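You operate a simulated robot arm through the tools that you are given. There is no shell and no other tool. Be economical: measure what you need, move in short steps, check, and stop when the job is done.

You run a simulated robot arm. Do the job below in one go: nothing can be reset, and whatever is moved stays where it is left.

Task
Switch on the run-out tester, spin the grooved cylinder and sort it by its reading.
Fine: one press of START; grey tray, GOOD up to 0.05, else OVER; blue arm back out.

The check looks at the end state, three seconds after you hand in, the way a careful person would. Anything else that was tipped, shoved, dropped, spilled or broken makes it a failure.

Robot
A 7-joint arm with a two-finger parallel gripper, fixed in place. Base frame: the origin is at the foot of the arm, x ahead of it, y to its left, z up. Units: m, rad, N and s.
With the tool pointing down near the work surface it reaches from about 0.12 to 0.58 m from the base axis. Its first joint turns from -1.152 to 1.152 rad. Payload 2.4 kg.
The tool frame sits at the grasp point between the pads (the TCP): z along the fingers, y along the line on which they close. The tips reach 0.03 m beyond it. The gripper opens to 0.094 m. The fingers are 0.028 m wide and 0.01 m thick; the gripper's body (0.05 by 0.096 m) begins 0.055 m behind the TCP.
Orientation is told as [roll, pitch, yaw] about the base's x, y, z axes, in that order, counted from this pose: with the fingers straight down and closing along the base's y, the tool's x points along the base's -x, its y along +y and its z along -z.

Tools
- The arm moves only by the tool play_rows. Its argument "steps" is one flat list of numbers, 7 for each row, row after row: the shift along the tool's x, y, z in units of 30 mm (1.0 is 30 mm), then the turn, a rotation vector about the tool's x, y, z in units of 6 degrees (1.0 is 6 degrees), then the opening, from 0 (shut) to 1 (fully open). In form: [x, y, z, rx, ry, rz, gripper, x, y, z, rx, ry, rz, gripper, ...]. A call has 1 to 8 rows; each row shifts and turns the commanded pose from where the row before left it, along the tool's axes as they then stand. A call with a number of a shift or a turn outside -1 to 1 is refused whole. Rows are played at 5 a second. More than 0.05 m and 0.15 rad between two rows, or a gripper value outside its range, and nothing of the call is played. Where a pose cannot be reached the arm comes as near as it can. A force on the tool above 50 N (or 10 N above the force at the start of the call, whichever is more), or a blocked arm, ends the call early, and 0.2 s more pass. Each finger travels about 0.153 m/s and halts on what it meets, pressing with about 39 N; the grip force reading is that of the motor and also rises with nothing between the fingers. The clock runs only during rows and for 0.2 s after the last one: add rows that do not move to give the fingers time. The reply holds the time, the measured pose of the TCP, the force on the tool along the base axes, the opening and the grip force, in the units named above and with some noise.
- Cameras (640 x 400 px; columns grow to the right, rows downward): "scene" is fixed at [0.0535, 0.4979, 1.4346]; the picture's right is [-0.49, -0.87, 0.00], its down [-0.57, 0.32, -0.76] and it looks along [0.66, -0.37, -0.66] (base axes); focal length 371 px, centre (320, 200). "wrist" rides on the gripper at [0.076, 0.014, -0.103] in the tool frame; the picture's right is [-0.18, 0.98, 0.00], its down [-0.75, -0.14, -0.64] and it looks along [-0.63, -0.12, 0.77] (tool axes); focal length 243 px, centre (320, 200). There is no depth. A picture from a camera that has moved, and an enlarged one, comes with that camera's place and axes in the base frame and with its lens.
- get_image(camera): a new picture of that camera. No time passes.
- inspect(camera, box): a new picture of the part [left, top, right, bottom] of that camera's present view, enlarged. No time passes.
- close_job(): hands the job in; it is judged then, once.

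Work in short steps. Places have to be worked out from the pictures, the camera data and where the tool is seen: move nearer, look again, correct. Check each grasp and each placing, and mend what went wrong. You have 120 turns and 64 pictures in all, those below and enlarged ones among them. Open the gripper and draw the arm clear of the work before you hand the job in, unless the task says otherwise; then end with one line.

The tools are called after "Emit:" by a JSON object that holds its "op" and its "data". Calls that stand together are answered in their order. play_rows: Moves the arm, as the interface text tells. Its arguments: {"type":"object","properties":{"steps":{"type":"array"}},"required":["steps"]} The other tools are called the same way: get_image (camera) takes a picture; inspect (camera, box) takes an enlarged picture of a part of a camera's view; close_job () hands the job in.

At the start:

```text
clock: 0.0
eef_pos: [0.2896, 0.1591, 1.1296]
orientation: [0.001, -0.001, -0.001]
wrist_force: [-0.4, -0.6, -0.1]
gripper_width: 0.0939
finger_force: 0.0
```

scene: 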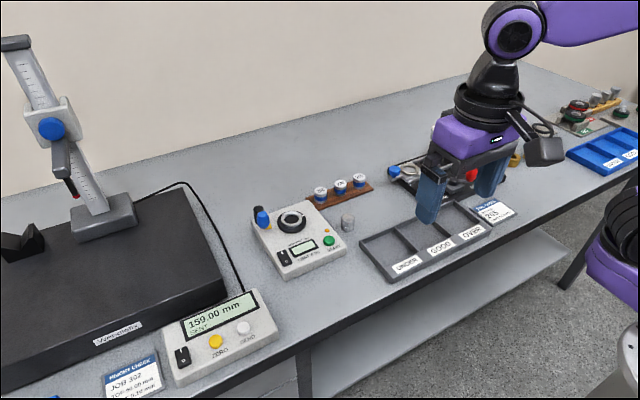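
wrist: 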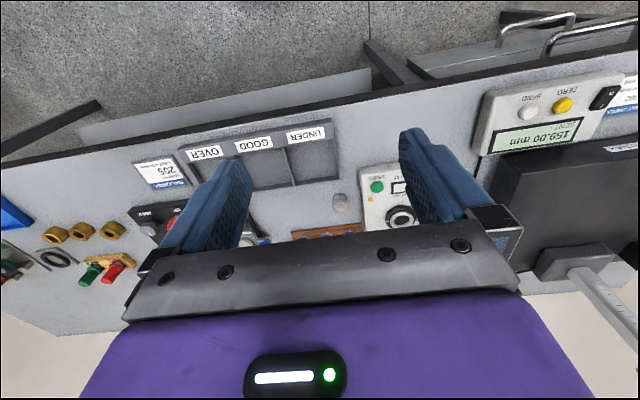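

I start by enlarging the tester and tray area to identify the parts.

Emit:
{"op": "inspect", "data": {"camera": "scene", "box": [240, 160, 380, 290]}}

Emit:
{"op": "inspect", "data": {"camera": "scene", "box": [340, 140, 540, 290]}}

```text
3.08 times, centred on (310, 225) of scene
camera zoom: at [0.0535, 0.4979, 1.4346], right [-0.49, -0.87, 0.0], down [-0.57, 0.32, -0.76], along [0.66, -0.37, -0.66], focal length 1143 px, centre (351, 123)
```

zoom: 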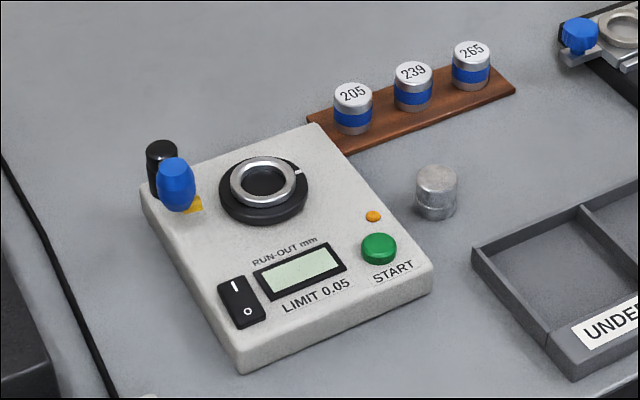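

```text
2.67 times, centred on (440, 215) of scene
camera zoom: at [0.0535, 0.4979, 1.4346], right [-0.49, -0.87, 0.0], down [-0.57, 0.32, -0.76], along [0.66, -0.37, -0.66], focal length 990 px, centre (0, 160)
```

zoom: 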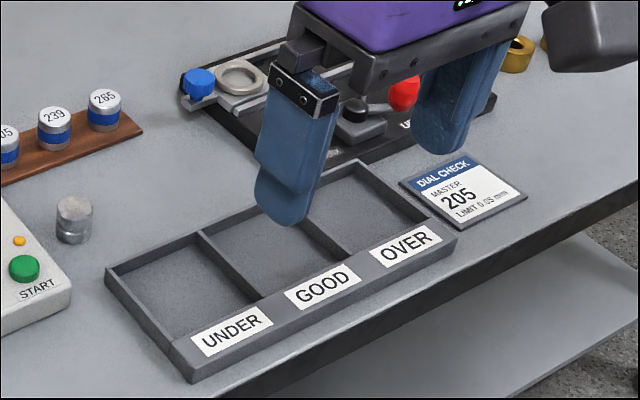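

Triangulating the scene and wrist views puts the bench near z≈0.83, not 0.524. The START button comes out at about (0.50, 0.226, 0.87) and the chuck at about (0.584, 0.27, 0.875). I'll move to a viewing pose at a safe height and re-measure.

Emit:
{"op": "play_rows", "data": {"steps": [-1, 0.6, 0.5, 0, 0, 0, 1, -1, 0.6, 0.5, 0, 0, 0, 1, -1, 0.6, 0.5, 0, 0, 0, 1, -1, 0.6, 0.5, 0, 0, 0, 1, 0, 0, 0, 0, 0, 0, 1]}}

Emit:
{"op": "get_image", "data": {"camera": "wrist"}}

Emit:
{"op": "get_image", "data": {"camera": "scene"}}

```text
clock: 1.2
eef_pos: [0.4094, 0.2318, 1.0695]
orientation: [0.001, 0.0, 0.001]
wrist_force: [-0.3, 0.3, -0.2]
gripper_width: 0.0938
finger_force: 0.1
```

```text
59 pictures are left
camera wrist: at [0.3339, 0.2446, 1.1724], right [0.18, 0.98, 0.0], down [0.75, -0.14, 0.64], along [0.63, -0.12, -0.77], focal length 243 px, centre (320, 200)
```

wrist: 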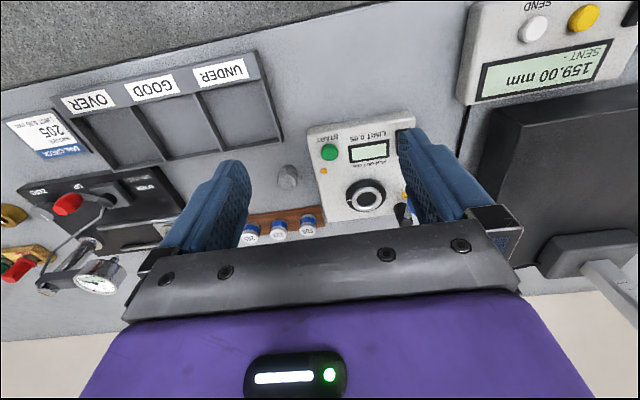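

```text
58 pictures are left
```

scene: 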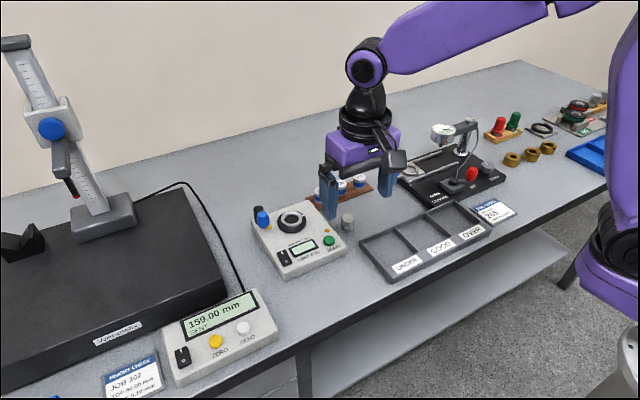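

Triangulation again gives START at about (0.497, 0.227, 0.874) and the chuck at about (0.585, 0.270, 0.875). I'll move lower and centre over the tester for a closer look.

Emit:
{"op": "play_rows", "data": {"steps": [-0.35, 0.55, 0.8, 0, 0, 0, 1, -0.35, 0.55, 0.8, 0, 0, 0, 1, -0.3, 0.5, 0.7, 0, 0, 0, 1, 0, 0, 0, 0, 0, 0, 1]}}

Emit:
{"op": "inspect", "data": {"camera": "wrist", "box": [220, 90, 440, 250]}}

Emit:
{"op": "inspect", "data": {"camera": "scene", "box": [245, 195, 325, 245]}}

```text
clock: 2.2
eef_pos: [0.4392, 0.279, 1.0006]
orientation: [0.001, -0.001, 0.001]
wrist_force: [0.3, 0.6, 0.8]
gripper_width: 0.0942
finger_force: 0.1
```

```text
2.50 times, centred on (330, 170) of wrist
camera zoom: at [0.3631, 0.2921, 1.1025], right [0.18, 0.98, 0.0], down [0.75, -0.14, 0.64], along [0.63, -0.12, -0.77], focal length 606 px, centre (295, 275)
```

zoom: 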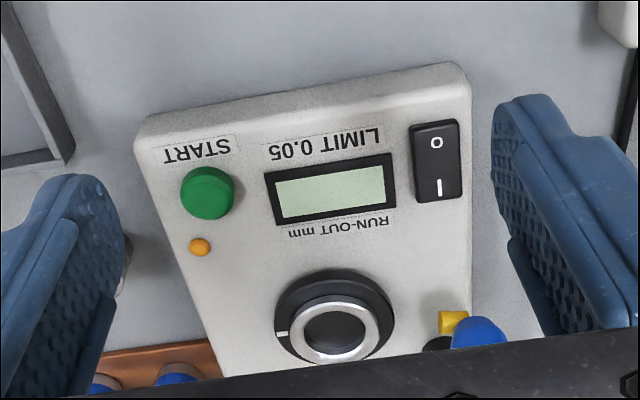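

```text
8.00 times, centred on (285, 220) of scene
camera zoom: at [0.0535, 0.4979, 1.4346], right [-0.49, -0.87, 0.0], down [-0.57, 0.32, -0.76], along [0.66, -0.37, -0.66], focal length 2971 px, centre (600, 40)
```

zoom: 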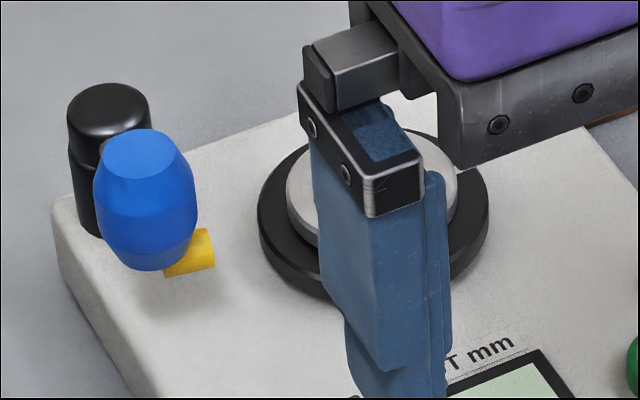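

The rocker's "I" side faces away from the robot, and the blue arm hangs off the black post at the back left. I'll tilt the tool to get an oblique view of that arm.

Emit:
{"op": "play_rows", "data": {"steps": [0.4, 0.2, 0, 0, -1, 0, 1, 0.4, 0.2, 0, 0, -1, 0, 1, 0.4, 0.2, 0, 0, -1, 0, 1, 0.4, 0.2, 0, 0, -1, 0, 1, 0.4, 0.2, 0, 0, -1, 0, 1, 0, 0, 0, 0, 0, 0, 1]}}

Emit:
{"op": "get_image", "data": {"camera": "wrist"}}

```text
clock: 3.6
eef_pos: [0.3798, 0.3097, 0.9887]
orientation: [-0.001, -0.523, 0.0]
wrist_force: [0.8, -0.4, -0.1]
gripper_width: 0.0939
finger_force: 0.0
```

```text
55 pictures are left
camera wrist: at [0.2642, 0.3227, 1.0395], right [0.16, 0.98, 0.09], down [0.33, -0.14, 0.93], along [0.93, -0.12, -0.35], focal length 243 px, centre (320, 200)
```

wrist: 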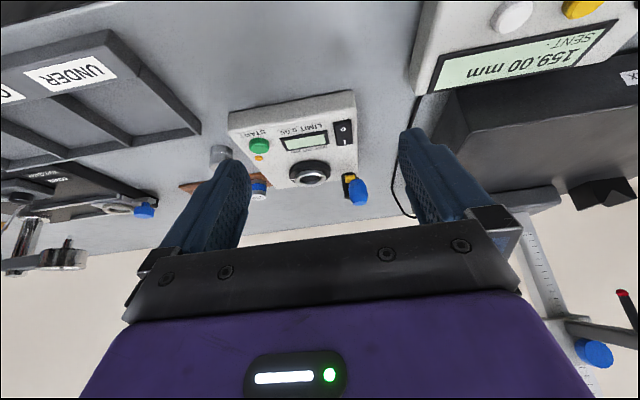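

Emit:
{"op": "inspect", "data": {"camera": "wrist", "box": [190, 80, 410, 220]}}

Emit:
{"op": "inspect", "data": {"camera": "wrist", "box": [290, 150, 386, 210]}}

Emit:
{"op": "inspect", "data": {"camera": "scene", "box": [245, 195, 325, 245]}}

```text
2.86 times, centred on (300, 150) of wrist
camera zoom: at [0.2642, 0.3227, 1.0395], right [0.16, 0.98, 0.09], down [0.33, -0.14, 0.93], along [0.93, -0.12, -0.35], focal length 693 px, centre (377, 343)
```

zoom: 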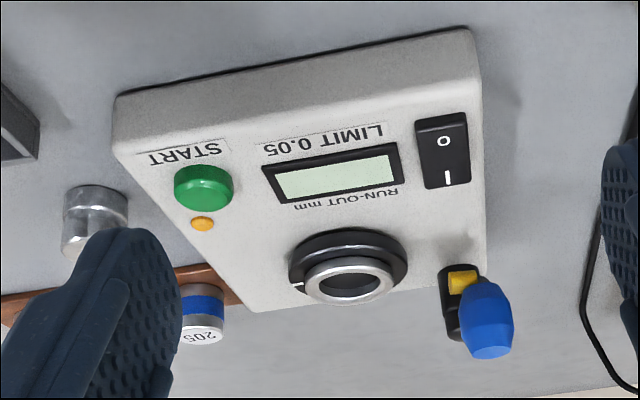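

```text
6.67 times, centred on (338, 180) of wrist
camera zoom: at [0.2642, 0.3227, 1.0395], right [0.16, 0.98, 0.09], down [0.33, -0.14, 0.93], along [0.93, -0.12, -0.35], focal length 1618 px, centre (200, 333)
```

zoom: 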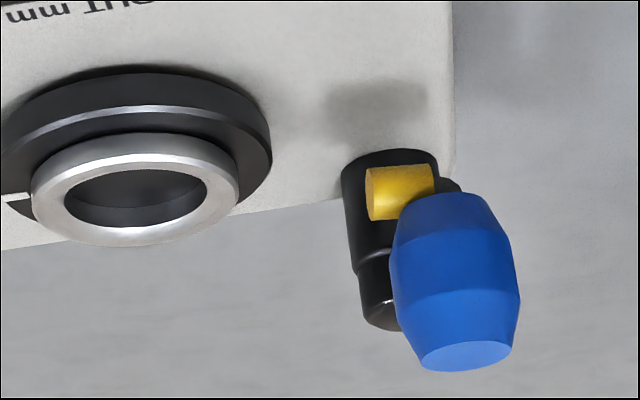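

```text
8.00 times, centred on (285, 220) of scene
camera zoom: at [0.0535, 0.4979, 1.4346], right [-0.49, -0.87, 0.0], down [-0.57, 0.32, -0.76], along [0.66, -0.37, -0.66], focal length 2971 px, centre (600, 40)
```

zoom: 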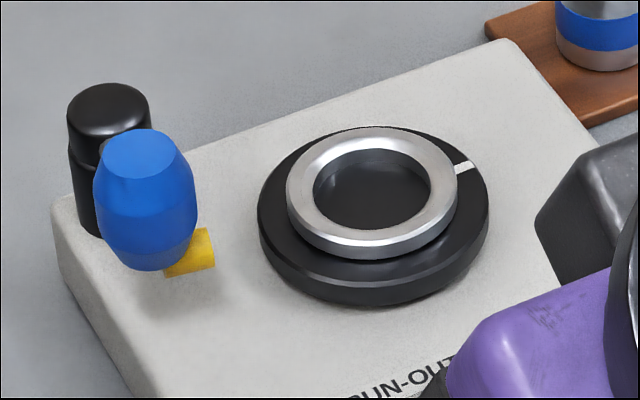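

The arm is an elbow on a post at about (0.635, 0.323). Its blue knob is near (0.574, 0.335, 0.92), and a yellow probe faces the chuck. I'll straighten the tool, close the gripper and move above the "I" end of the rocker at about (0.537, 0.3265).

Emit:
{"op": "play_rows", "data": {"steps": [-0.7, 0.1, 0, 0, 1, 0, 0, -0.7, 0.1, 0, 0, 1, 0, 0, -0.7, 0.1, 0, 0, 1, 0, 0, -0.7, 0.1, 0, 0, 1, 0, 0, -0.7, 0.1, 0, 0, 1, 0, 0, -0.9, 0.06, 0, 0, 0, 0, 0, 0, 0, 0, 0, 0, 0, 0]}}

```text
clock: 5.2
eef_pos: [0.5086, 0.3264, 1.0206]
orientation: [-0.001, 0.001, -0.001]
wrist_force: [-0.1, 0.8, 0.3]
gripper_width: 0.0001
finger_force: 32.9
```

At (0.509, 0.326, 1.021) with the gripper closed. I'll move forward to x≈0.537 and descend to z≈0.925.

Emit:
{"op": "play_rows", "data": {"steps": [-0.95, 0, 0, 0, 0, 0, 0, 0, 0, 1, 0, 0, 0, 0, 0, 0, 1, 0, 0, 0, 0, 0, 0, 1, 0, 0, 0, 0, 0, 0, 0, 0, 0, 0, 0]}}

Emit:
{"op": "get_image", "data": {"camera": "wrist"}}

Emit:
{"op": "inspect", "data": {"camera": "scene", "box": [240, 180, 352, 280]}}

```text
clock: 6.4
eef_pos: [0.5368, 0.3252, 0.9283]
orientation: [0.002, 0.0, 0.001]
wrist_force: [0.0, 0.5, 0.1]
gripper_width: 0.0
finger_force: 33.2
```

```text
51 pictures are left
camera wrist: at [0.4615, 0.3385, 1.0313], right [0.18, 0.98, 0.0], down [0.75, -0.14, 0.64], along [0.63, -0.12, -0.77], focal length 243 px, centre (320, 200)
```

wrist: 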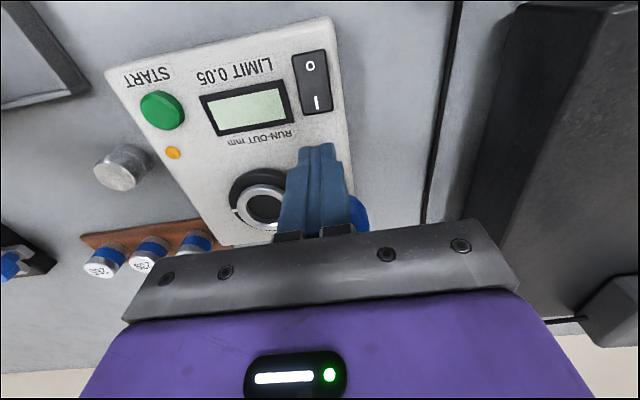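

```text
4.00 times, centred on (296, 230) of scene
camera zoom: at [0.0535, 0.4979, 1.4346], right [-0.49, -0.87, 0.0], down [-0.57, 0.32, -0.76], along [0.66, -0.37, -0.66], focal length 1485 px, centre (416, 80)
```

zoom: 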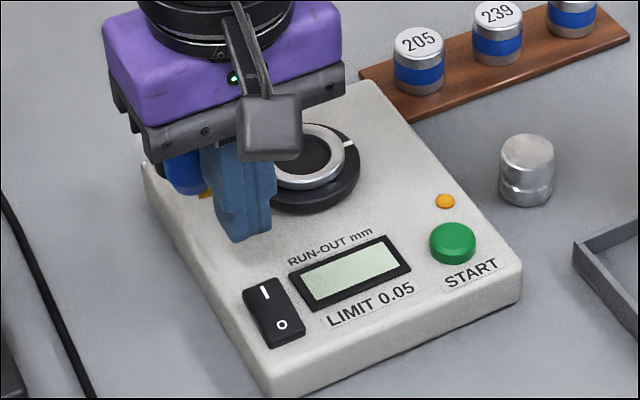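

The rocker spans x≈0.486–0.521 at y≈0.328. I'll shift to x≈0.526 and press down in small steps on the "I" end.

Emit:
{"op": "play_rows", "data": {"steps": [0.36, 0.07, 0, 0, 0, 0, 0, 0, 0, 0.4, 0, 0, 0, 0, 0, 0, 0.25, 0, 0, 0, 0, 0, 0, 0.15, 0, 0, 0, 0, 0, 0, 0, 0, 0, 0, 0]}}

Emit:
{"op": "inspect", "data": {"camera": "wrist", "box": [220, 20, 380, 180]}}

```text
clock: 7.6
eef_pos: [0.525, 0.3285, 0.9076]
orientation: [0.001, 0.001, 0.0]
wrist_force: [-1.1, -1.8, 4.9]
gripper_width: 0.0
finger_force: 33.3
```

```text
2.50 times, centred on (300, 100) of wrist
camera zoom: at [0.4497, 0.3421, 1.009], right [0.18, 0.98, 0.0], down [0.75, -0.14, 0.64], along [0.63, -0.12, -0.77], focal length 606 px, centre (370, 450)
```

zoom: 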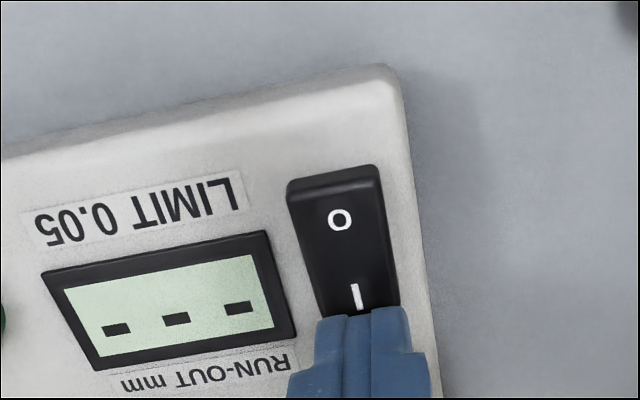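

The display now shows "---", so the tester is on. I'll raise the arm and yaw the tool 90° so the fingers close along x, keeping them clear of the blue arm at the chuck.

Emit:
{"op": "play_rows", "data": {"steps": [0, 0, -1, 0, 0, 0, 0, 0, 0, -1, 0, 0, 0, 0, 0, 0, -1, 0, 0, 0, 0, 0, 0, 0, 0, 0, -1, 0, 0, 0, 0, 0, 0, -1, 0, 0, 0, 0, 0, 0, -1, 0, 0, 0, 0, 0, 0, -1, 0, 0, 0, 0, 0, 0, -1, 0]}}

Emit:
{"op": "play_rows", "data": {"steps": [0, 0, 0, 0, 0, -1, 1, 0, 0, 0, 0, 0, -1, 1, 0, 0, 0, 0, 0, -1, 1, 0, 0, 0, 0, 0, -1, 1, 0, 0, 0, 0, 0, -1, 1, 0, 0, 0, 0, 0, -1, 1, 0, 0, 0, 0, 0, -1, 1, 0, 0, 0, 0, 0, -1, 1]}}

Emit:
{"op": "play_rows", "data": {"steps": [0.8, 0, 0, 0, 0, -1, 1, 0.8, 0, 0, 0, 0, -1, 1, 0.8, 0, 0, 0, 0, 0, 1, 0, 0, 0, 0, 0, 0, 1]}}

```text
clock: 9.4
eef_pos: [0.5263, 0.3292, 0.9964]
orientation: [0.0, 0.0, 0.523]
wrist_force: [0.3, 1.0, 0.1]
gripper_width: 0.0
finger_force: 32.7
```

```text
clock: 11.2
eef_pos: [0.5241, 0.3289, 0.996]
orientation: [0.0, 0.0, 1.365]
wrist_force: [0.1, 0.7, 0.3]
gripper_width: 0.0941
finger_force: 0.0
```

```text
clock: 12.2
eef_pos: [0.5176, 0.2569, 0.9962]
orientation: [0.001, -0.001, 1.572]
wrist_force: [0.1, -0.3, -0.2]
gripper_width: 0.0939
finger_force: 0.0
```

Yaw is 90°. I'll move above the cylinder at about (0.543, 0.155) at TCP z≈0.965 for a close look.

Emit:
{"op": "play_rows", "data": {"steps": [0.85, -0.22, 0.25, 0, 0, 0, 1, 0.85, -0.22, 0.25, 0, 0, 0, 1, 0.85, -0.22, 0.25, 0, 0, 0, 1, 0.85, -0.2, 0.25, 0, 0, 0, 1, 0, 0, 0, 0, 0, 0, 1]}}

Emit:
{"op": "get_image", "data": {"camera": "wrist"}}

Emit:
{"op": "inspect", "data": {"camera": "scene", "box": [310, 190, 390, 240]}}

```text
clock: 13.4
eef_pos: [0.5434, 0.1561, 0.9631]
orientation: [-0.001, -0.001, 1.57]
wrist_force: [0.7, 0.3, -0.4]
gripper_width: 0.0938
finger_force: 0.1
```

```text
48 pictures are left
camera wrist: at [0.5293, 0.0793, 1.0655], right [-0.98, 0.18, 0.0], down [0.14, 0.75, 0.64], along [0.12, 0.63, -0.77], focal length 243 px, centre (320, 200)
```

wrist: 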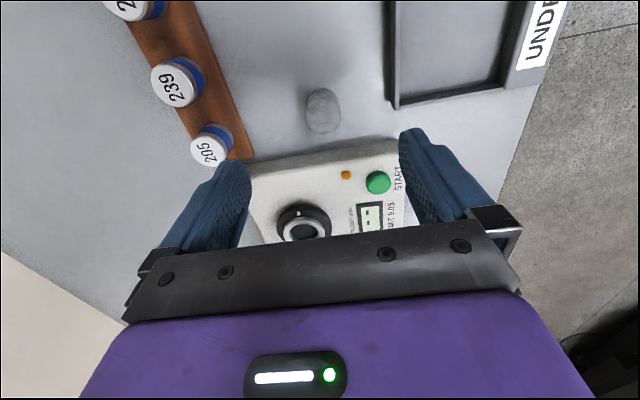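

```text
8.00 times, centred on (350, 215) of scene
camera zoom: at [0.0535, 0.4979, 1.4346], right [-0.49, -0.87, 0.0], down [-0.57, 0.32, -0.76], along [0.66, -0.37, -0.66], focal length 2971 px, centre (80, 80)
```

zoom: 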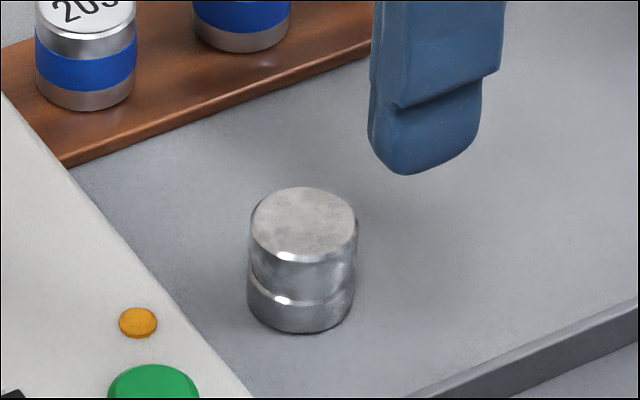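

The cylinder is about 30.5 mm across and 26 mm tall, with its groove low on the side. I'll enlarge the wrist view to centre on it precisely.

Emit:
{"op": "inspect", "data": {"camera": "wrist", "box": [280, 75, 360, 145]}}

```text
5.71 times, centred on (320, 110) of wrist
camera zoom: at [0.5293, 0.0793, 1.0655], right [-0.98, 0.18, 0.0], down [0.14, 0.75, 0.64], along [0.12, 0.63, -0.77], focal length 1386 px, centre (320, 714)
```

zoom: 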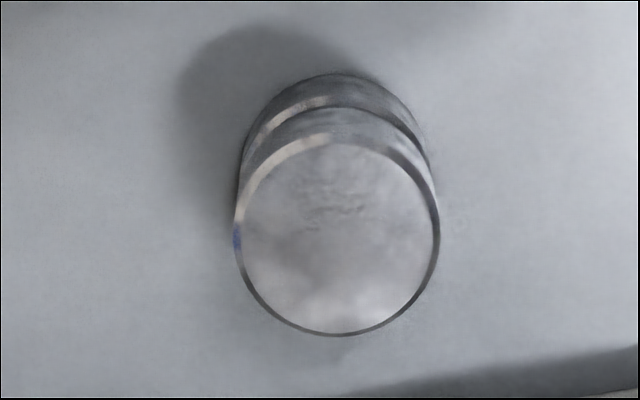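

Refined cylinder centre is (0.5403, 0.1537) with its top at about 0.866. I'll align, descend to TCP z≈0.884 (tips near 0.854, above the groove), then close.

Emit:
{"op": "play_rows", "data": {"steps": [0.08, 0.1, 0.8, 0, 0, 0, 1, 0, 0, 0.8, 0, 0, 0, 1, 0, 0, 0.6, 0, 0, 0, 1, 0, 0, 0.43, 0, 0, 0, 1, 0, 0, 0, 0, 0, 0, 1]}}

Emit:
{"op": "inspect", "data": {"camera": "scene", "box": [310, 190, 390, 240]}}

Emit:
{"op": "get_image", "data": {"camera": "wrist"}}

```text
clock: 14.6
eef_pos: [0.5391, 0.1539, 0.8861]
orientation: [0.0, 0.0, 1.572]
wrist_force: [0.0, -0.3, 0.8]
gripper_width: 0.0941
finger_force: 0.1
```

```text
8.00 times, centred on (350, 215) of scene
camera zoom: at [0.0535, 0.4979, 1.4346], right [-0.49, -0.87, 0.0], down [-0.57, 0.32, -0.76], along [0.66, -0.37, -0.66], focal length 2971 px, centre (80, 80)
```

zoom: 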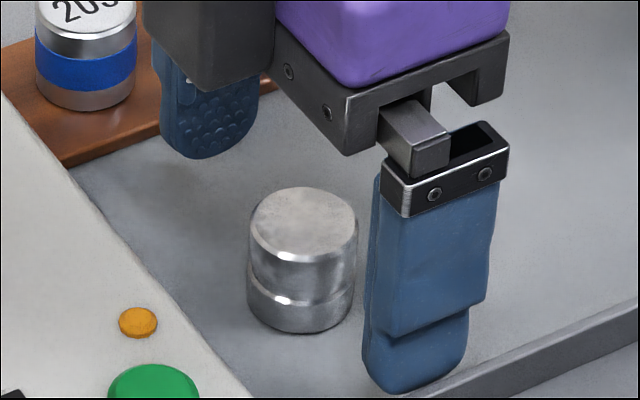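

```text
44 pictures are left
camera wrist: at [0.5261, 0.0774, 0.9885], right [-0.98, 0.18, 0.0], down [0.14, 0.75, 0.64], along [0.12, 0.63, -0.77], focal length 243 px, centre (320, 200)
```

wrist: 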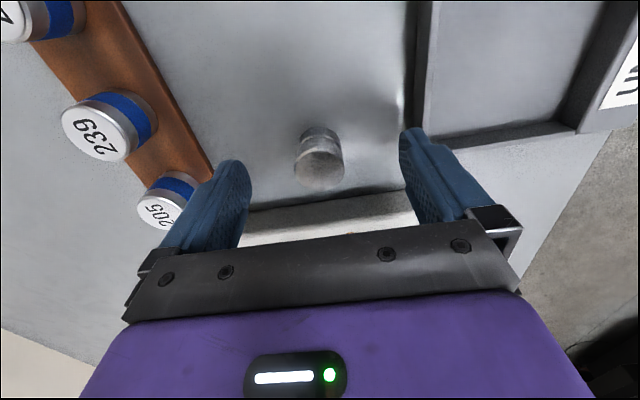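

The cylinder projects exactly to the point between the fingertips, so I close on it.

Emit:
{"op": "play_rows", "data": {"steps": [0, 0, 0.06, 0, 0, 0, 0.6, 0, 0, 0, 0, 0, 0, 0.2, 0, 0, 0, 0, 0, 0, 0.2, 0, 0, 0, 0, 0, 0, 0.2]}}

Emit:
{"op": "inspect", "data": {"camera": "scene", "box": [310, 190, 390, 240]}}

```text
clock: 15.6
eef_pos: [0.5395, 0.1532, 0.8855]
orientation: [0.0, 0.001, 1.573]
wrist_force: [0.1, -1.0, 0.6]
gripper_width: 0.0284
finger_force: 38.9
```

```text
8.00 times, centred on (350, 215) of scene
camera zoom: at [0.0535, 0.4979, 1.4346], right [-0.49, -0.87, 0.0], down [-0.57, 0.32, -0.76], along [0.66, -0.37, -0.66], focal length 2971 px, centre (80, 80)
```

zoom: 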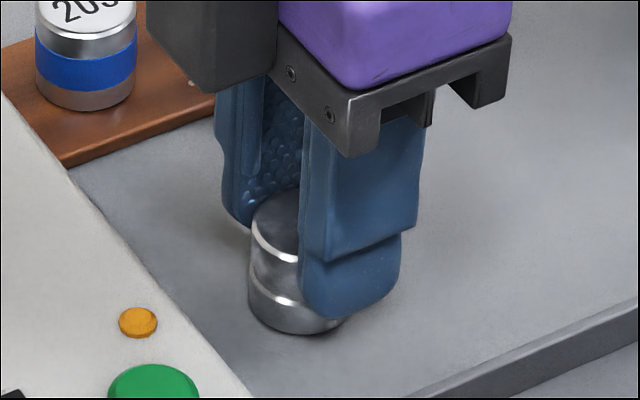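

The cylinder is gripped with the gripper reading 28.4 mm. I'll lift and move partway toward the chuck to measure it with the wrist camera.

Emit:
{"op": "play_rows", "data": {"steps": [0, 0, -0.9, 0, 0, 0, 0.2, 0, 0, -0.9, 0, 0, 0, 0.2, 0, 0, -0.9, 0, 0, 0, 0.2, -0.8, 0, 0, 0, 0, 0, 0.2, -0.8, 0, 0, 0, 0, 0, 0.2, 0, 0, 0, 0, 0, 0, 0.2]}}

Emit:
{"op": "get_image", "data": {"camera": "wrist"}}

```text
clock: 17.0
eef_pos: [0.538, 0.2001, 0.9669]
orientation: [0.0, 0.0, 1.571]
wrist_force: [-0.3, -0.3, -0.7]
gripper_width: 0.0283
finger_force: 39.2
```

```text
42 pictures are left
camera wrist: at [0.5243, 0.1237, 1.0695], right [-0.98, 0.18, 0.0], down [0.14, 0.75, 0.64], along [0.12, 0.63, -0.77], focal length 243 px, centre (320, 200)
```

wrist: 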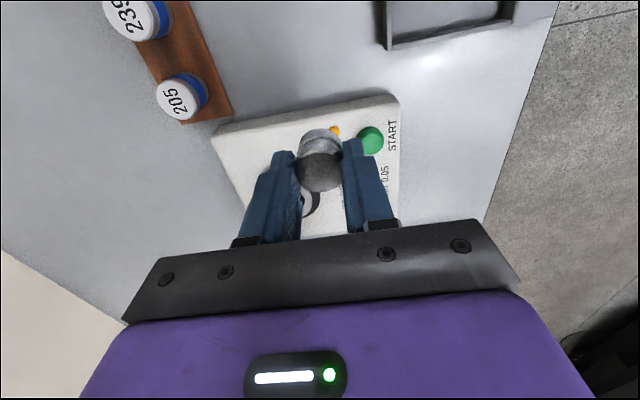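

The chuck is hidden behind the fingers. I'll shift further to y≈0.27 so it appears above them in the view.

Emit:
{"op": "play_rows", "data": {"steps": [-0.8, 0, 0, 0, 0, 0, 0.2, -0.8, 0, 0, 0, 0, 0, 0.2, -0.7, 0, 0, 0, 0, 0, 0.2, 0, 0, 0, 0, 0, 0, 0.2]}}

Emit:
{"op": "inspect", "data": {"camera": "wrist", "box": [200, 80, 360, 180]}}

```text
clock: 18.0
eef_pos: [0.5377, 0.2727, 0.9682]
orientation: [0.0, 0.0, 1.57]
wrist_force: [0.1, 0.2, -0.6]
gripper_width: 0.0283
finger_force: 38.9
```

```text
4.00 times, centred on (280, 130) of wrist
camera zoom: at [0.5258, 0.1947, 1.0691], right [-0.98, 0.18, 0.0], down [0.14, 0.75, 0.64], along [0.12, 0.63, -0.77], focal length 970 px, centre (480, 480)
```

zoom: 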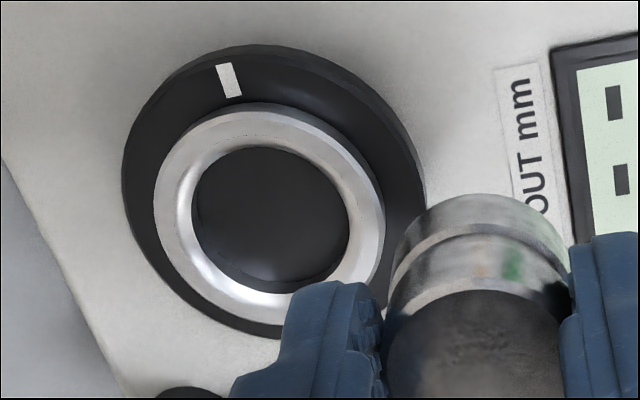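

The ring centre triangulates to about (0.584, 0.271) with its top near z≈0.881. I'll move above it and lower so the cylinder bottom is about 10 mm above the ring.

Emit:
{"op": "play_rows", "data": {"steps": [0.03, -0.77, 0, 0, 0, 0, 0.2, 0.03, -0.77, 0, 0, 0, 0, 0.2, 0, 0, 0.5, 0, 0, 0, 0.2, 0, 0, 0.5, 0, 0, 0, 0.2, 0, 0, 0, 0, 0, 0, 0.2]}}

Emit:
{"op": "inspect", "data": {"camera": "scene", "box": [245, 190, 325, 240]}}

Emit:
{"op": "inspect", "data": {"camera": "wrist", "box": [240, 90, 400, 190]}}

```text
clock: 19.2
eef_pos: [0.5879, 0.2686, 0.938]
orientation: [0.001, 0.0, 1.571]
wrist_force: [-0.5, 0.5, -0.2]
gripper_width: 0.0283
finger_force: 39.2
```

```text
8.00 times, centred on (285, 215) of scene
camera zoom: at [0.0535, 0.4979, 1.4346], right [-0.49, -0.87, 0.0], down [-0.57, 0.32, -0.76], along [0.66, -0.37, -0.66], focal length 2971 px, centre (600, 80)
```

zoom: 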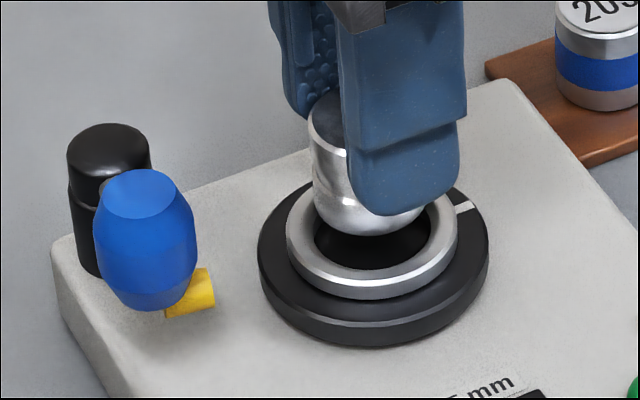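

```text
4.00 times, centred on (320, 140) of wrist
camera zoom: at [0.5738, 0.1912, 1.0395], right [-0.98, 0.18, 0.0], down [0.14, 0.75, 0.64], along [0.12, 0.63, -0.77], focal length 970 px, centre (320, 440)
```

zoom: 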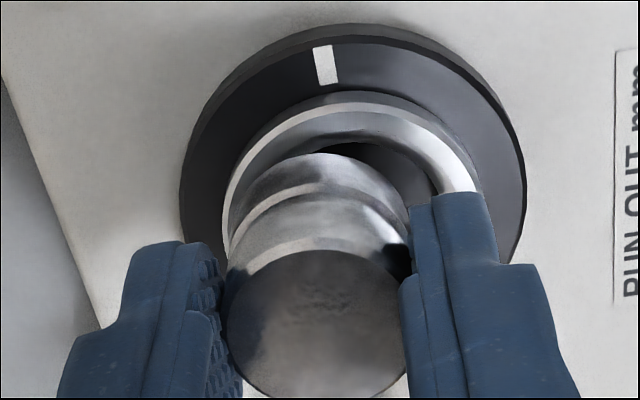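

From the wrist view the cylinder sits about 5 mm too far in +x relative to the ring, with a gap of roughly 5 mm. I'll shift by −5.3 mm in x and +1 mm in y, then look again.

Emit:
{"op": "play_rows", "data": {"steps": [-0.03, 0.18, 0, 0, 0, 0, 0.2, 0, 0, 0, 0, 0, 0, 0.2]}}

Emit:
{"op": "inspect", "data": {"camera": "scene", "box": [265, 205, 321, 240]}}

Emit:
{"op": "inspect", "data": {"camera": "wrist", "box": [270, 90, 370, 152]}}

```text
clock: 19.8
eef_pos: [0.5814, 0.2682, 0.9366]
orientation: [0.0, -0.001, 1.57]
wrist_force: [-0.1, -0.4, -0.5]
gripper_width: 0.0284
finger_force: 38.9
```

```text
11.43 times, centred on (293, 222) of scene
camera zoom: at [0.0535, 0.4979, 1.4346], right [-0.49, -0.87, 0.0], down [-0.57, 0.32, -0.76], along [0.66, -0.37, -0.66], focal length 4244 px, centre (629, -57)
```

zoom: 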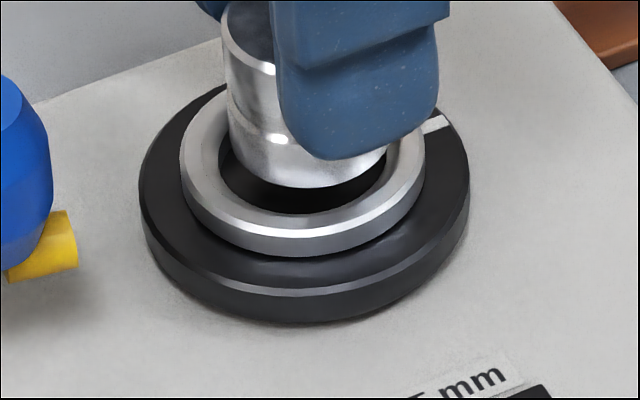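

```text
6.40 times, centred on (320, 121) of wrist
camera zoom: at [0.5681, 0.1921, 1.0391], right [-0.98, 0.18, 0.0], down [0.14, 0.75, 0.64], along [0.12, 0.63, -0.77], focal length 1553 px, centre (320, 706)
```

zoom: 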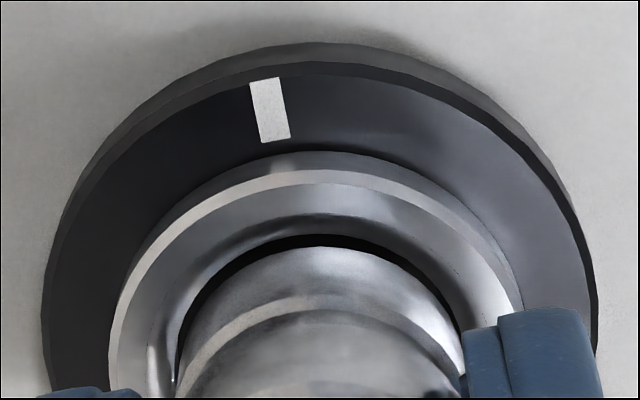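

Both views agree the cylinder is nearly centred, perhaps 1 mm short in +y. I'll nudge it and descend 4 mm.

Emit:
{"op": "play_rows", "data": {"steps": [-0.04, -0.02, 0, 0, 0, 0, 0.2, 0, 0, 0.13, 0, 0, 0, 0.2, 0, 0, 0, 0, 0, 0, 0.2]}}

Emit:
{"op": "inspect", "data": {"camera": "scene", "box": [265, 205, 321, 240]}}

Emit:
{"op": "inspect", "data": {"camera": "wrist", "box": [270, 90, 370, 152]}}

```text
clock: 20.6
eef_pos: [0.5825, 0.2678, 0.9336]
orientation: [0.0, 0.001, 1.572]
wrist_force: [-0.7, -1.1, -0.4]
gripper_width: 0.0286
finger_force: 38.7
```

```text
11.43 times, centred on (293, 222) of scene
camera zoom: at [0.0535, 0.4979, 1.4346], right [-0.49, -0.87, 0.0], down [-0.57, 0.32, -0.76], along [0.66, -0.37, -0.66], focal length 4244 px, centre (629, -57)
```

zoom: 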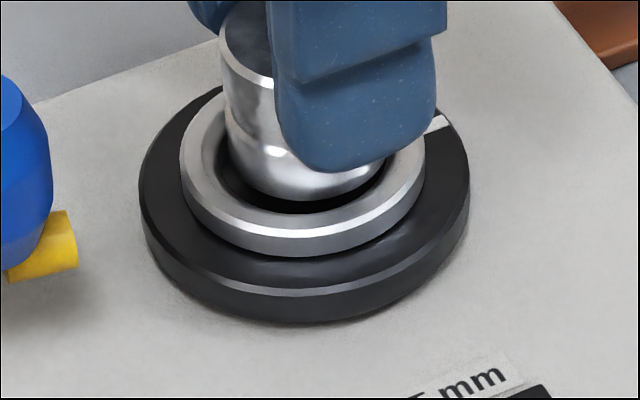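

```text
6.40 times, centred on (320, 121) of wrist
camera zoom: at [0.5687, 0.1924, 1.0355], right [-0.98, 0.18, 0.0], down [0.14, 0.75, 0.64], along [0.12, 0.63, -0.77], focal length 1553 px, centre (320, 706)
```

zoom: 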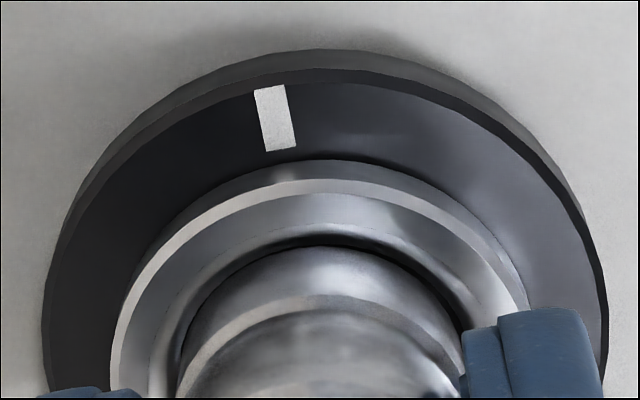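

The centring looks good, with about 2 mm left to the ring plane. I'll descend slowly and watch the force.

Emit:
{"op": "play_rows", "data": {"steps": [-0.012, 0, 0.06, 0, 0, 0, 0.2, 0, 0, 0.06, 0, 0, 0, 0.2, 0, 0, 0.06, 0, 0, 0, 0.2, 0, 0, 0, 0, 0, 0, 0.2]}}

Emit:
{"op": "inspect", "data": {"camera": "scene", "box": [265, 205, 321, 240]}}

```text
clock: 21.6
eef_pos: [0.5815, 0.27, 0.9267]
orientation: [0.001, -0.002, 1.571]
wrist_force: [1.3, -0.1, 0.7]
gripper_width: 0.0283
finger_force: 39.1
```

```text
11.43 times, centred on (293, 222) of scene
camera zoom: at [0.0535, 0.4979, 1.4346], right [-0.49, -0.87, 0.0], down [-0.57, 0.32, -0.76], along [0.66, -0.37, -0.66], focal length 4244 px, centre (629, -57)
```

zoom: 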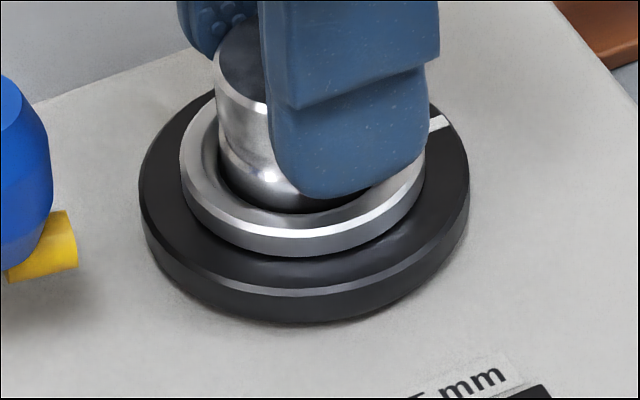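

The bottom is entering the ring with low force, slightly left in the scene view. I'll nudge −0.6 mm in y and keep descending.

Emit:
{"op": "play_rows", "data": {"steps": [0.02, 0, 0.05, 0, 0, 0, 0.2, 0, 0, 0.05, 0, 0, 0, 0.2, 0, 0, 0.05, 0, 0, 0, 0.2, 0, 0, 0, 0, 0, 0, 0.2]}}

Emit:
{"op": "inspect", "data": {"camera": "scene", "box": [265, 205, 321, 240]}}

```text
clock: 22.6
eef_pos: [0.5824, 0.2715, 0.9252]
orientation: [-0.006, -0.004, 1.57]
wrist_force: [-1.1, 1.0, 24.0]
gripper_width: 0.0284
finger_force: 39.3
```

```text
11.43 times, centred on (293, 222) of scene
camera zoom: at [0.0529, 0.4977, 1.4347], right [-0.49, -0.87, 0.0], down [-0.57, 0.32, -0.76], along [0.66, -0.37, -0.65], focal length 4244 px, centre (629, -57)
```

zoom: 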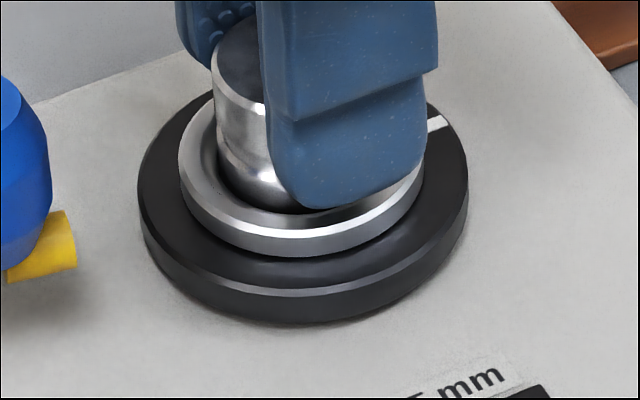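

Contact at 24 N. I need to see whether the cylinder is on the nest floor or caught on the bevel.

Emit:
{"op": "inspect", "data": {"camera": "wrist", "box": [260, 90, 380, 165]}}

```text
5.33 times, centred on (320, 128) of wrist
camera zoom: at [0.5685, 0.1937, 1.0269], right [-0.98, 0.18, 0.0], down [0.14, 0.75, 0.64], along [0.12, 0.63, -0.76], focal length 1294 px, centre (320, 587)
```

zoom: 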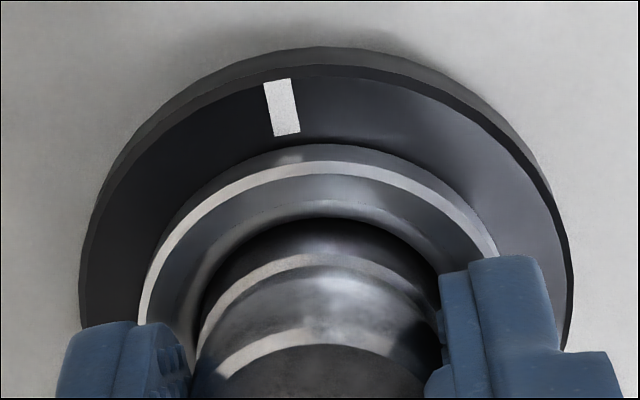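

There is a gap on the −y side, so it may be resting on the +y bevel. I'll lift 2 mm, shift −1.2 mm in y, and descend again.

Emit:
{"op": "play_rows", "data": {"steps": [0, 0, -0.13, 0, 0, 0, 0.2, 0.04, 0, 0, 0, 0, 0, 0.2, 0, 0, 0.06, 0, 0, 0, 0.2, 0, 0, 0.06, 0, 0, 0, 0.2, 0, 0, 0.04, 0, 0, 0, 0.2, 0, 0, 0, 0, 0, 0, 0.2]}}

Emit:
{"op": "inspect", "data": {"camera": "scene", "box": [265, 205, 321, 240]}}

Emit:
{"op": "inspect", "data": {"camera": "wrist", "box": [260, 90, 380, 165]}}

```text
clock: 24.0
eef_pos: [0.5817, 0.2696, 0.924]
orientation: [-0.006, -0.004, 1.57]
wrist_force: [1.2, 10.8, 23.5]
gripper_width: 0.0284
finger_force: 39.3
```

```text
11.43 times, centred on (293, 222) of scene
camera zoom: at [0.0531, 0.498, 1.4346], right [-0.49, -0.87, 0.0], down [-0.57, 0.32, -0.76], along [0.66, -0.37, -0.65], focal length 4244 px, centre (629, -57)
```

zoom: 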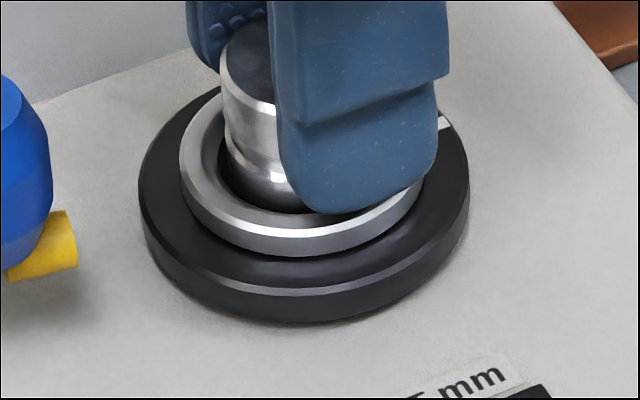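

```text
5.33 times, centred on (320, 128) of wrist
camera zoom: at [0.5675, 0.1921, 1.0254], right [-0.98, 0.18, -0.01], down [0.14, 0.75, 0.65], along [0.12, 0.63, -0.76], focal length 1294 px, centre (320, 587)
```

zoom: 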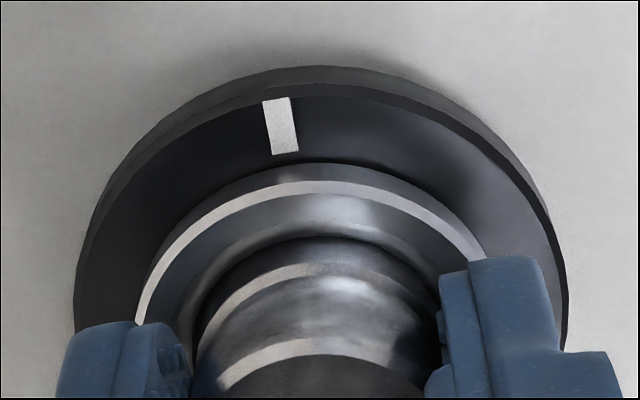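

The cylinder now contacts the −y wall (10.8 N lateral) and the floor (23.5 N), so it appears to sit in the nest. I'll relieve the load and open slightly to check that it stands upright.

Emit:
{"op": "play_rows", "data": {"steps": [-0.02, 0, -0.08, 0, 0, 0, 0.2, 0, 0, 0, 0, 0, 0, 0.2, 0, 0, 0, 0, 0, 0, 0.36, 0, 0, 0, 0, 0, 0, 0.42, 0, 0, 0, 0, 0, 0, 0.42]}}

Emit:
{"op": "inspect", "data": {"camera": "scene", "box": [265, 205, 321, 240]}}

Emit:
{"op": "inspect", "data": {"camera": "wrist", "box": [260, 90, 380, 165]}}

```text
clock: 25.2
eef_pos: [0.5799, 0.2689, 0.9249]
orientation: [0.003, 0.001, 1.57]
wrist_force: [-0.8, -0.3, 0.5]
gripper_width: 0.0395
finger_force: 0.2
```

```text
11.43 times, centred on (293, 222) of scene
camera zoom: at [0.0535, 0.4979, 1.4346], right [-0.49, -0.87, 0.0], down [-0.57, 0.32, -0.76], along [0.66, -0.37, -0.66], focal length 4244 px, centre (629, -57)
```

zoom: 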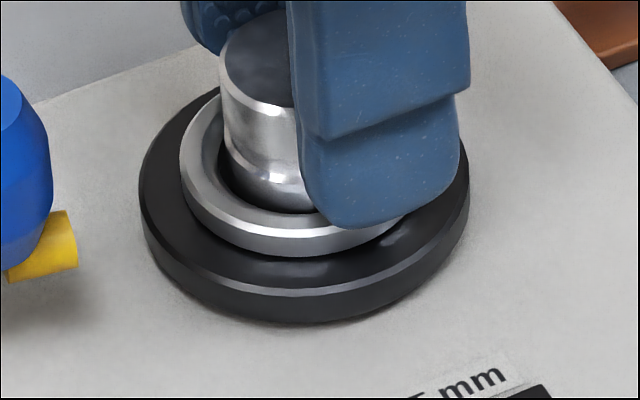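

```text
5.33 times, centred on (320, 128) of wrist
camera zoom: at [0.5676, 0.1915, 1.0268], right [-0.98, 0.18, 0.0], down [0.14, 0.75, 0.64], along [0.12, 0.63, -0.77], focal length 1294 px, centre (320, 587)
```

zoom: 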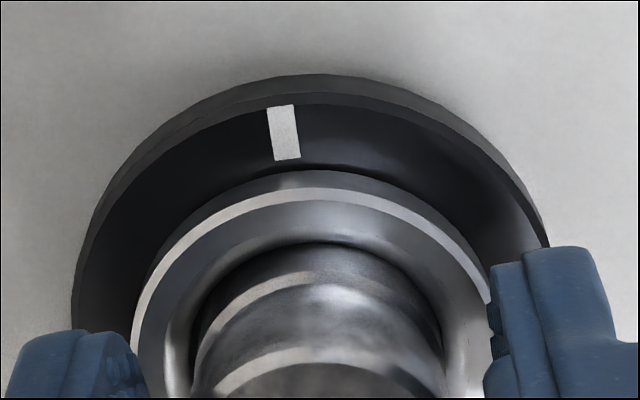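

The cylinder stays upright. I'll open a bit more, raise the arm and check.

Emit:
{"op": "play_rows", "data": {"steps": [0, 0, 0, 0, 0, 0, 0.55, 0, 0, -0.7, 0, 0, 0, 0.55, 0, 0, -0.9, 0, 0, 0, 0.55, 0, 0, -0.9, 0, 0, 0, 0.55, 0, 0, 0, 0, 0, 0, 0.55]}}

Emit:
{"op": "inspect", "data": {"camera": "scene", "box": [245, 195, 325, 245]}}

Emit:
{"op": "get_image", "data": {"camera": "wrist"}}

```text
clock: 26.4
eef_pos: [0.5818, 0.2697, 1.0005]
orientation: [0.0, 0.0, 1.569]
wrist_force: [-0.4, -0.4, 0.4]
gripper_width: 0.0517
finger_force: 0.1
```

```text
8.00 times, centred on (285, 220) of scene
camera zoom: at [0.0535, 0.4979, 1.4346], right [-0.49, -0.87, 0.0], down [-0.57, 0.32, -0.76], along [0.66, -0.37, -0.66], focal length 2971 px, centre (600, 40)
```

zoom: 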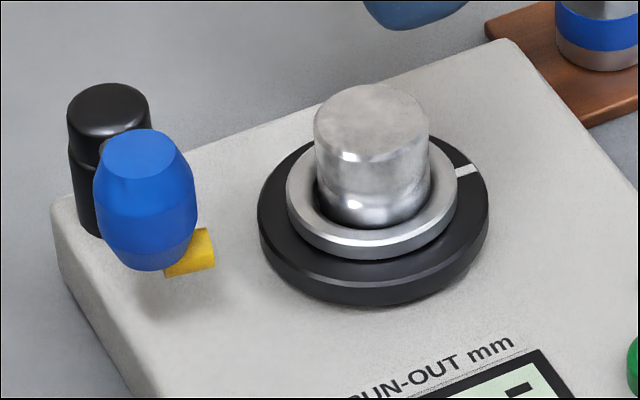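

```text
26 pictures are left
camera wrist: at [0.5678, 0.1932, 1.1029], right [-0.98, 0.18, 0.0], down [0.14, 0.75, 0.64], along [0.12, 0.63, -0.77], focal length 243 px, centre (320, 200)
```

wrist: 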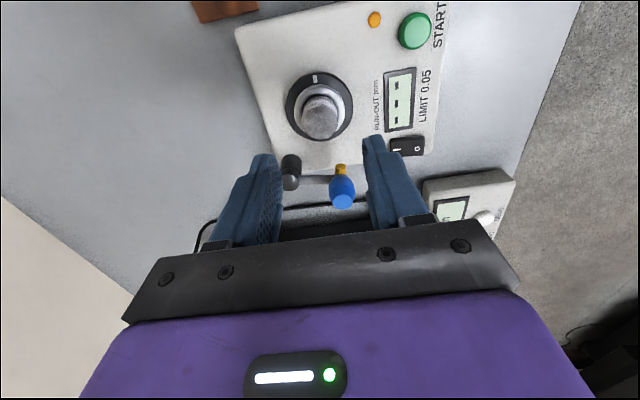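

The cylinder is seated upright in the nest. Next I'll swing the blue arm by gripping its knob from the ±x sides at about (0.573, 0.334), keeping the tips at z≈0.913, above the post and cylinder top.

Emit:
{"op": "play_rows", "data": {"steps": [-0.8, 0.1, 0, 0, 0, 0, 0.55, -0.8, 0.1, 0, 0, 0, 0, 0.55, -0.54, 0.1, 0, 0, 0, 0, 0.55, 0, 0, 0.7, 0, 0, 0, 0.55, 0, 0, 0.7, 0, 0, 0, 0.55, 0, 0, 0.4, 0, 0, 0, 0.55, 0, 0, 0, 0, 0, 0, 0.55]}}

Emit:
{"op": "inspect", "data": {"camera": "wrist", "box": [220, 60, 420, 220]}}

Emit:
{"op": "inspect", "data": {"camera": "scene", "box": [235, 185, 331, 245]}}

```text
clock: 28.0
eef_pos: [0.5738, 0.3327, 0.948]
orientation: [-0.002, 0.0, 1.571]
wrist_force: [0.3, -0.6, 0.2]
gripper_width: 0.0517
finger_force: 0.1
```

```text
2.50 times, centred on (320, 140) of wrist
camera zoom: at [0.5603, 0.2567, 1.0496], right [-0.98, 0.18, 0.0], down [0.14, 0.75, 0.64], along [0.12, 0.63, -0.77], focal length 606 px, centre (320, 350)
```

zoom: 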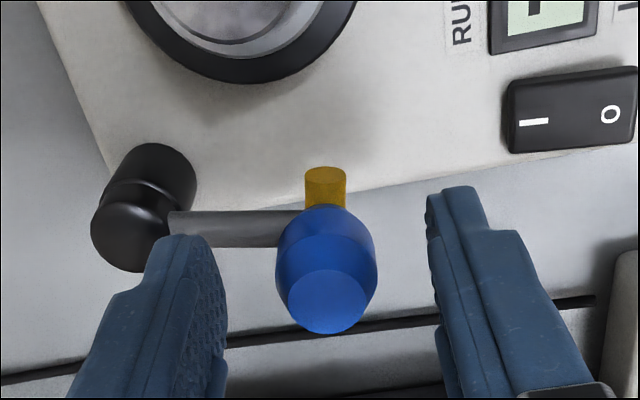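

```text
6.67 times, centred on (283, 215) of scene
camera zoom: at [0.0535, 0.4979, 1.4346], right [-0.49, -0.87, 0.0], down [-0.57, 0.32, -0.76], along [0.66, -0.37, -0.66], focal length 2476 px, centre (567, 100)
```

zoom: 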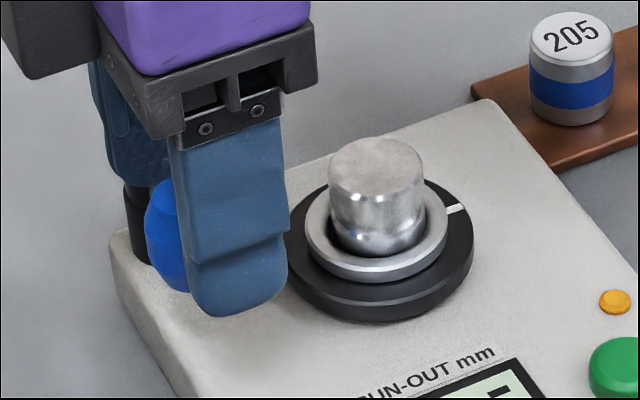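

The knob is centred between the fingers and the tips are above the bar. I'll close on the knob.

Emit:
{"op": "play_rows", "data": {"steps": [0, 0, 0.07, 0, 0, 0, 0.55, 0, 0, 0, 0, 0, 0, 0.3, 0, 0, 0, 0, 0, 0, 0.1, 0, 0, 0, 0, 0, 0, 0.1, 0, 0, 0, 0, 0, 0, 0.1]}}

```text
clock: 29.2
eef_pos: [0.5722, 0.335, 0.9441]
orientation: [0.001, -0.002, 1.571]
wrist_force: [-5.2, -2.0, -0.1]
gripper_width: 0.0244
finger_force: 44.5
```

I've got the knob (24 mm). I'll swing it along its arc around the post, 18° first, watching the force.

Emit:
{"op": "play_rows", "data": {"steps": [0.202, 0.025, 0, 0, 0, -1, 0.1, 0.202, 0.025, 0, 0, 0, -1, 0.1, 0.202, 0.025, 0, 0, 0, -1, 0.1, 0, 0, 0, 0, 0, 0, 0.1]}}

Emit:
{"op": "inspect", "data": {"camera": "wrist", "box": [220, 40, 420, 200]}}

```text
clock: 30.2
eef_pos: [0.5739, 0.3173, 0.9455]
orientation: [-0.006, -0.003, 1.887]
wrist_force: [13.4, 10.0, -9.4]
gripper_width: 0.0242
finger_force: 44.6
```

```text
2.50 times, centred on (320, 120) of wrist
camera zoom: at [0.5838, 0.2396, 1.0468], right [-0.99, -0.13, 0.0], down [-0.1, 0.76, 0.64], along [-0.08, 0.64, -0.77], focal length 606 px, centre (320, 400)
```

zoom: 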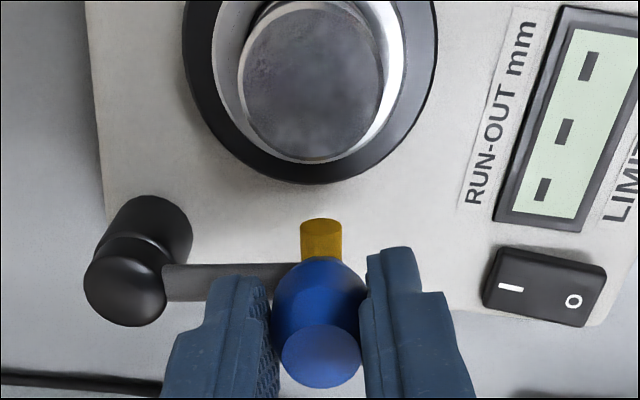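

There is some side load because the pivot is nearer than I assumed: about (0.626, 0.330), radius about 53 mm. I'll correct by 1.3 mm and continue 12° along the arc.

Emit:
{"op": "play_rows", "data": {"steps": [0.197, -0.028, 0, 0, 0, -1, 0.1, 0.184, 0.013, 0, 0, 0, -1, 0.1, 0, 0, 0, 0, 0, 0, 0.1]}}

Emit:
{"op": "inspect", "data": {"camera": "wrist", "box": [220, 40, 420, 200]}}

```text
clock: 31.0
eef_pos: [0.5762, 0.3062, 0.9457]
orientation: [-0.002, 0.0, 2.096]
wrist_force: [8.9, 9.0, -5.2]
gripper_width: 0.0243
finger_force: 44.9
```

```text
2.50 times, centred on (320, 120) of wrist
camera zoom: at [0.6035, 0.2328, 1.047], right [-0.94, -0.33, 0.0], down [-0.26, 0.72, 0.64], along [-0.21, 0.61, -0.77], focal length 606 px, centre (320, 400)
```

zoom: 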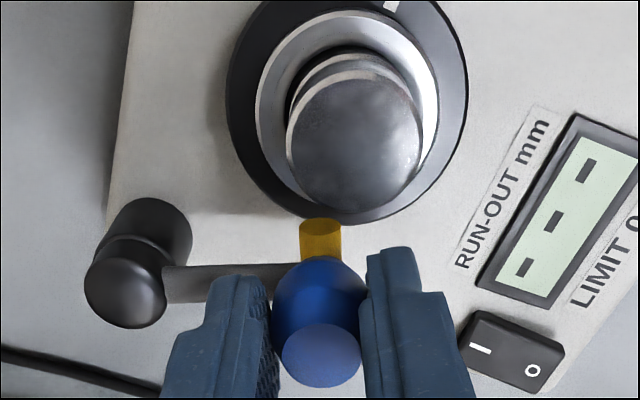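

The probe tip is about 8 mm from the cylinder. I'll continue 6° with a small correction, then check the force.

Emit:
{"op": "play_rows", "data": {"steps": [0.105, -0.01, 0, 0, 0, -0.5, 0.1, 0.092, 0.0, 0, 0, 0, -0.5, 0.1, 0, 0, 0, 0, 0, 0, 0.1]}}

Emit:
{"op": "inspect", "data": {"camera": "wrist", "box": [240, 60, 400, 160]}}

```text
clock: 31.8
eef_pos: [0.5775, 0.3058, 0.9446]
orientation: [-0.001, -0.002, 2.204]
wrist_force: [-2.4, 20.9, 1.1]
gripper_width: 0.024
finger_force: 44.7
```

```text
4.00 times, centred on (320, 110) of wrist
camera zoom: at [0.6127, 0.2345, 1.0469], right [-0.9, -0.43, 0.0], down [-0.33, 0.69, 0.64], along [-0.28, 0.58, -0.77], focal length 970 px, centre (320, 560)
```

zoom: 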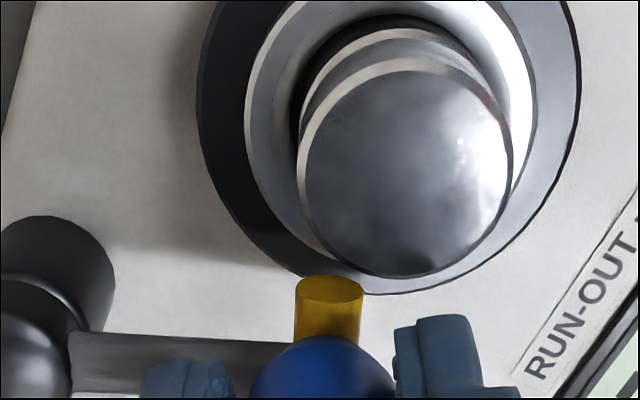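

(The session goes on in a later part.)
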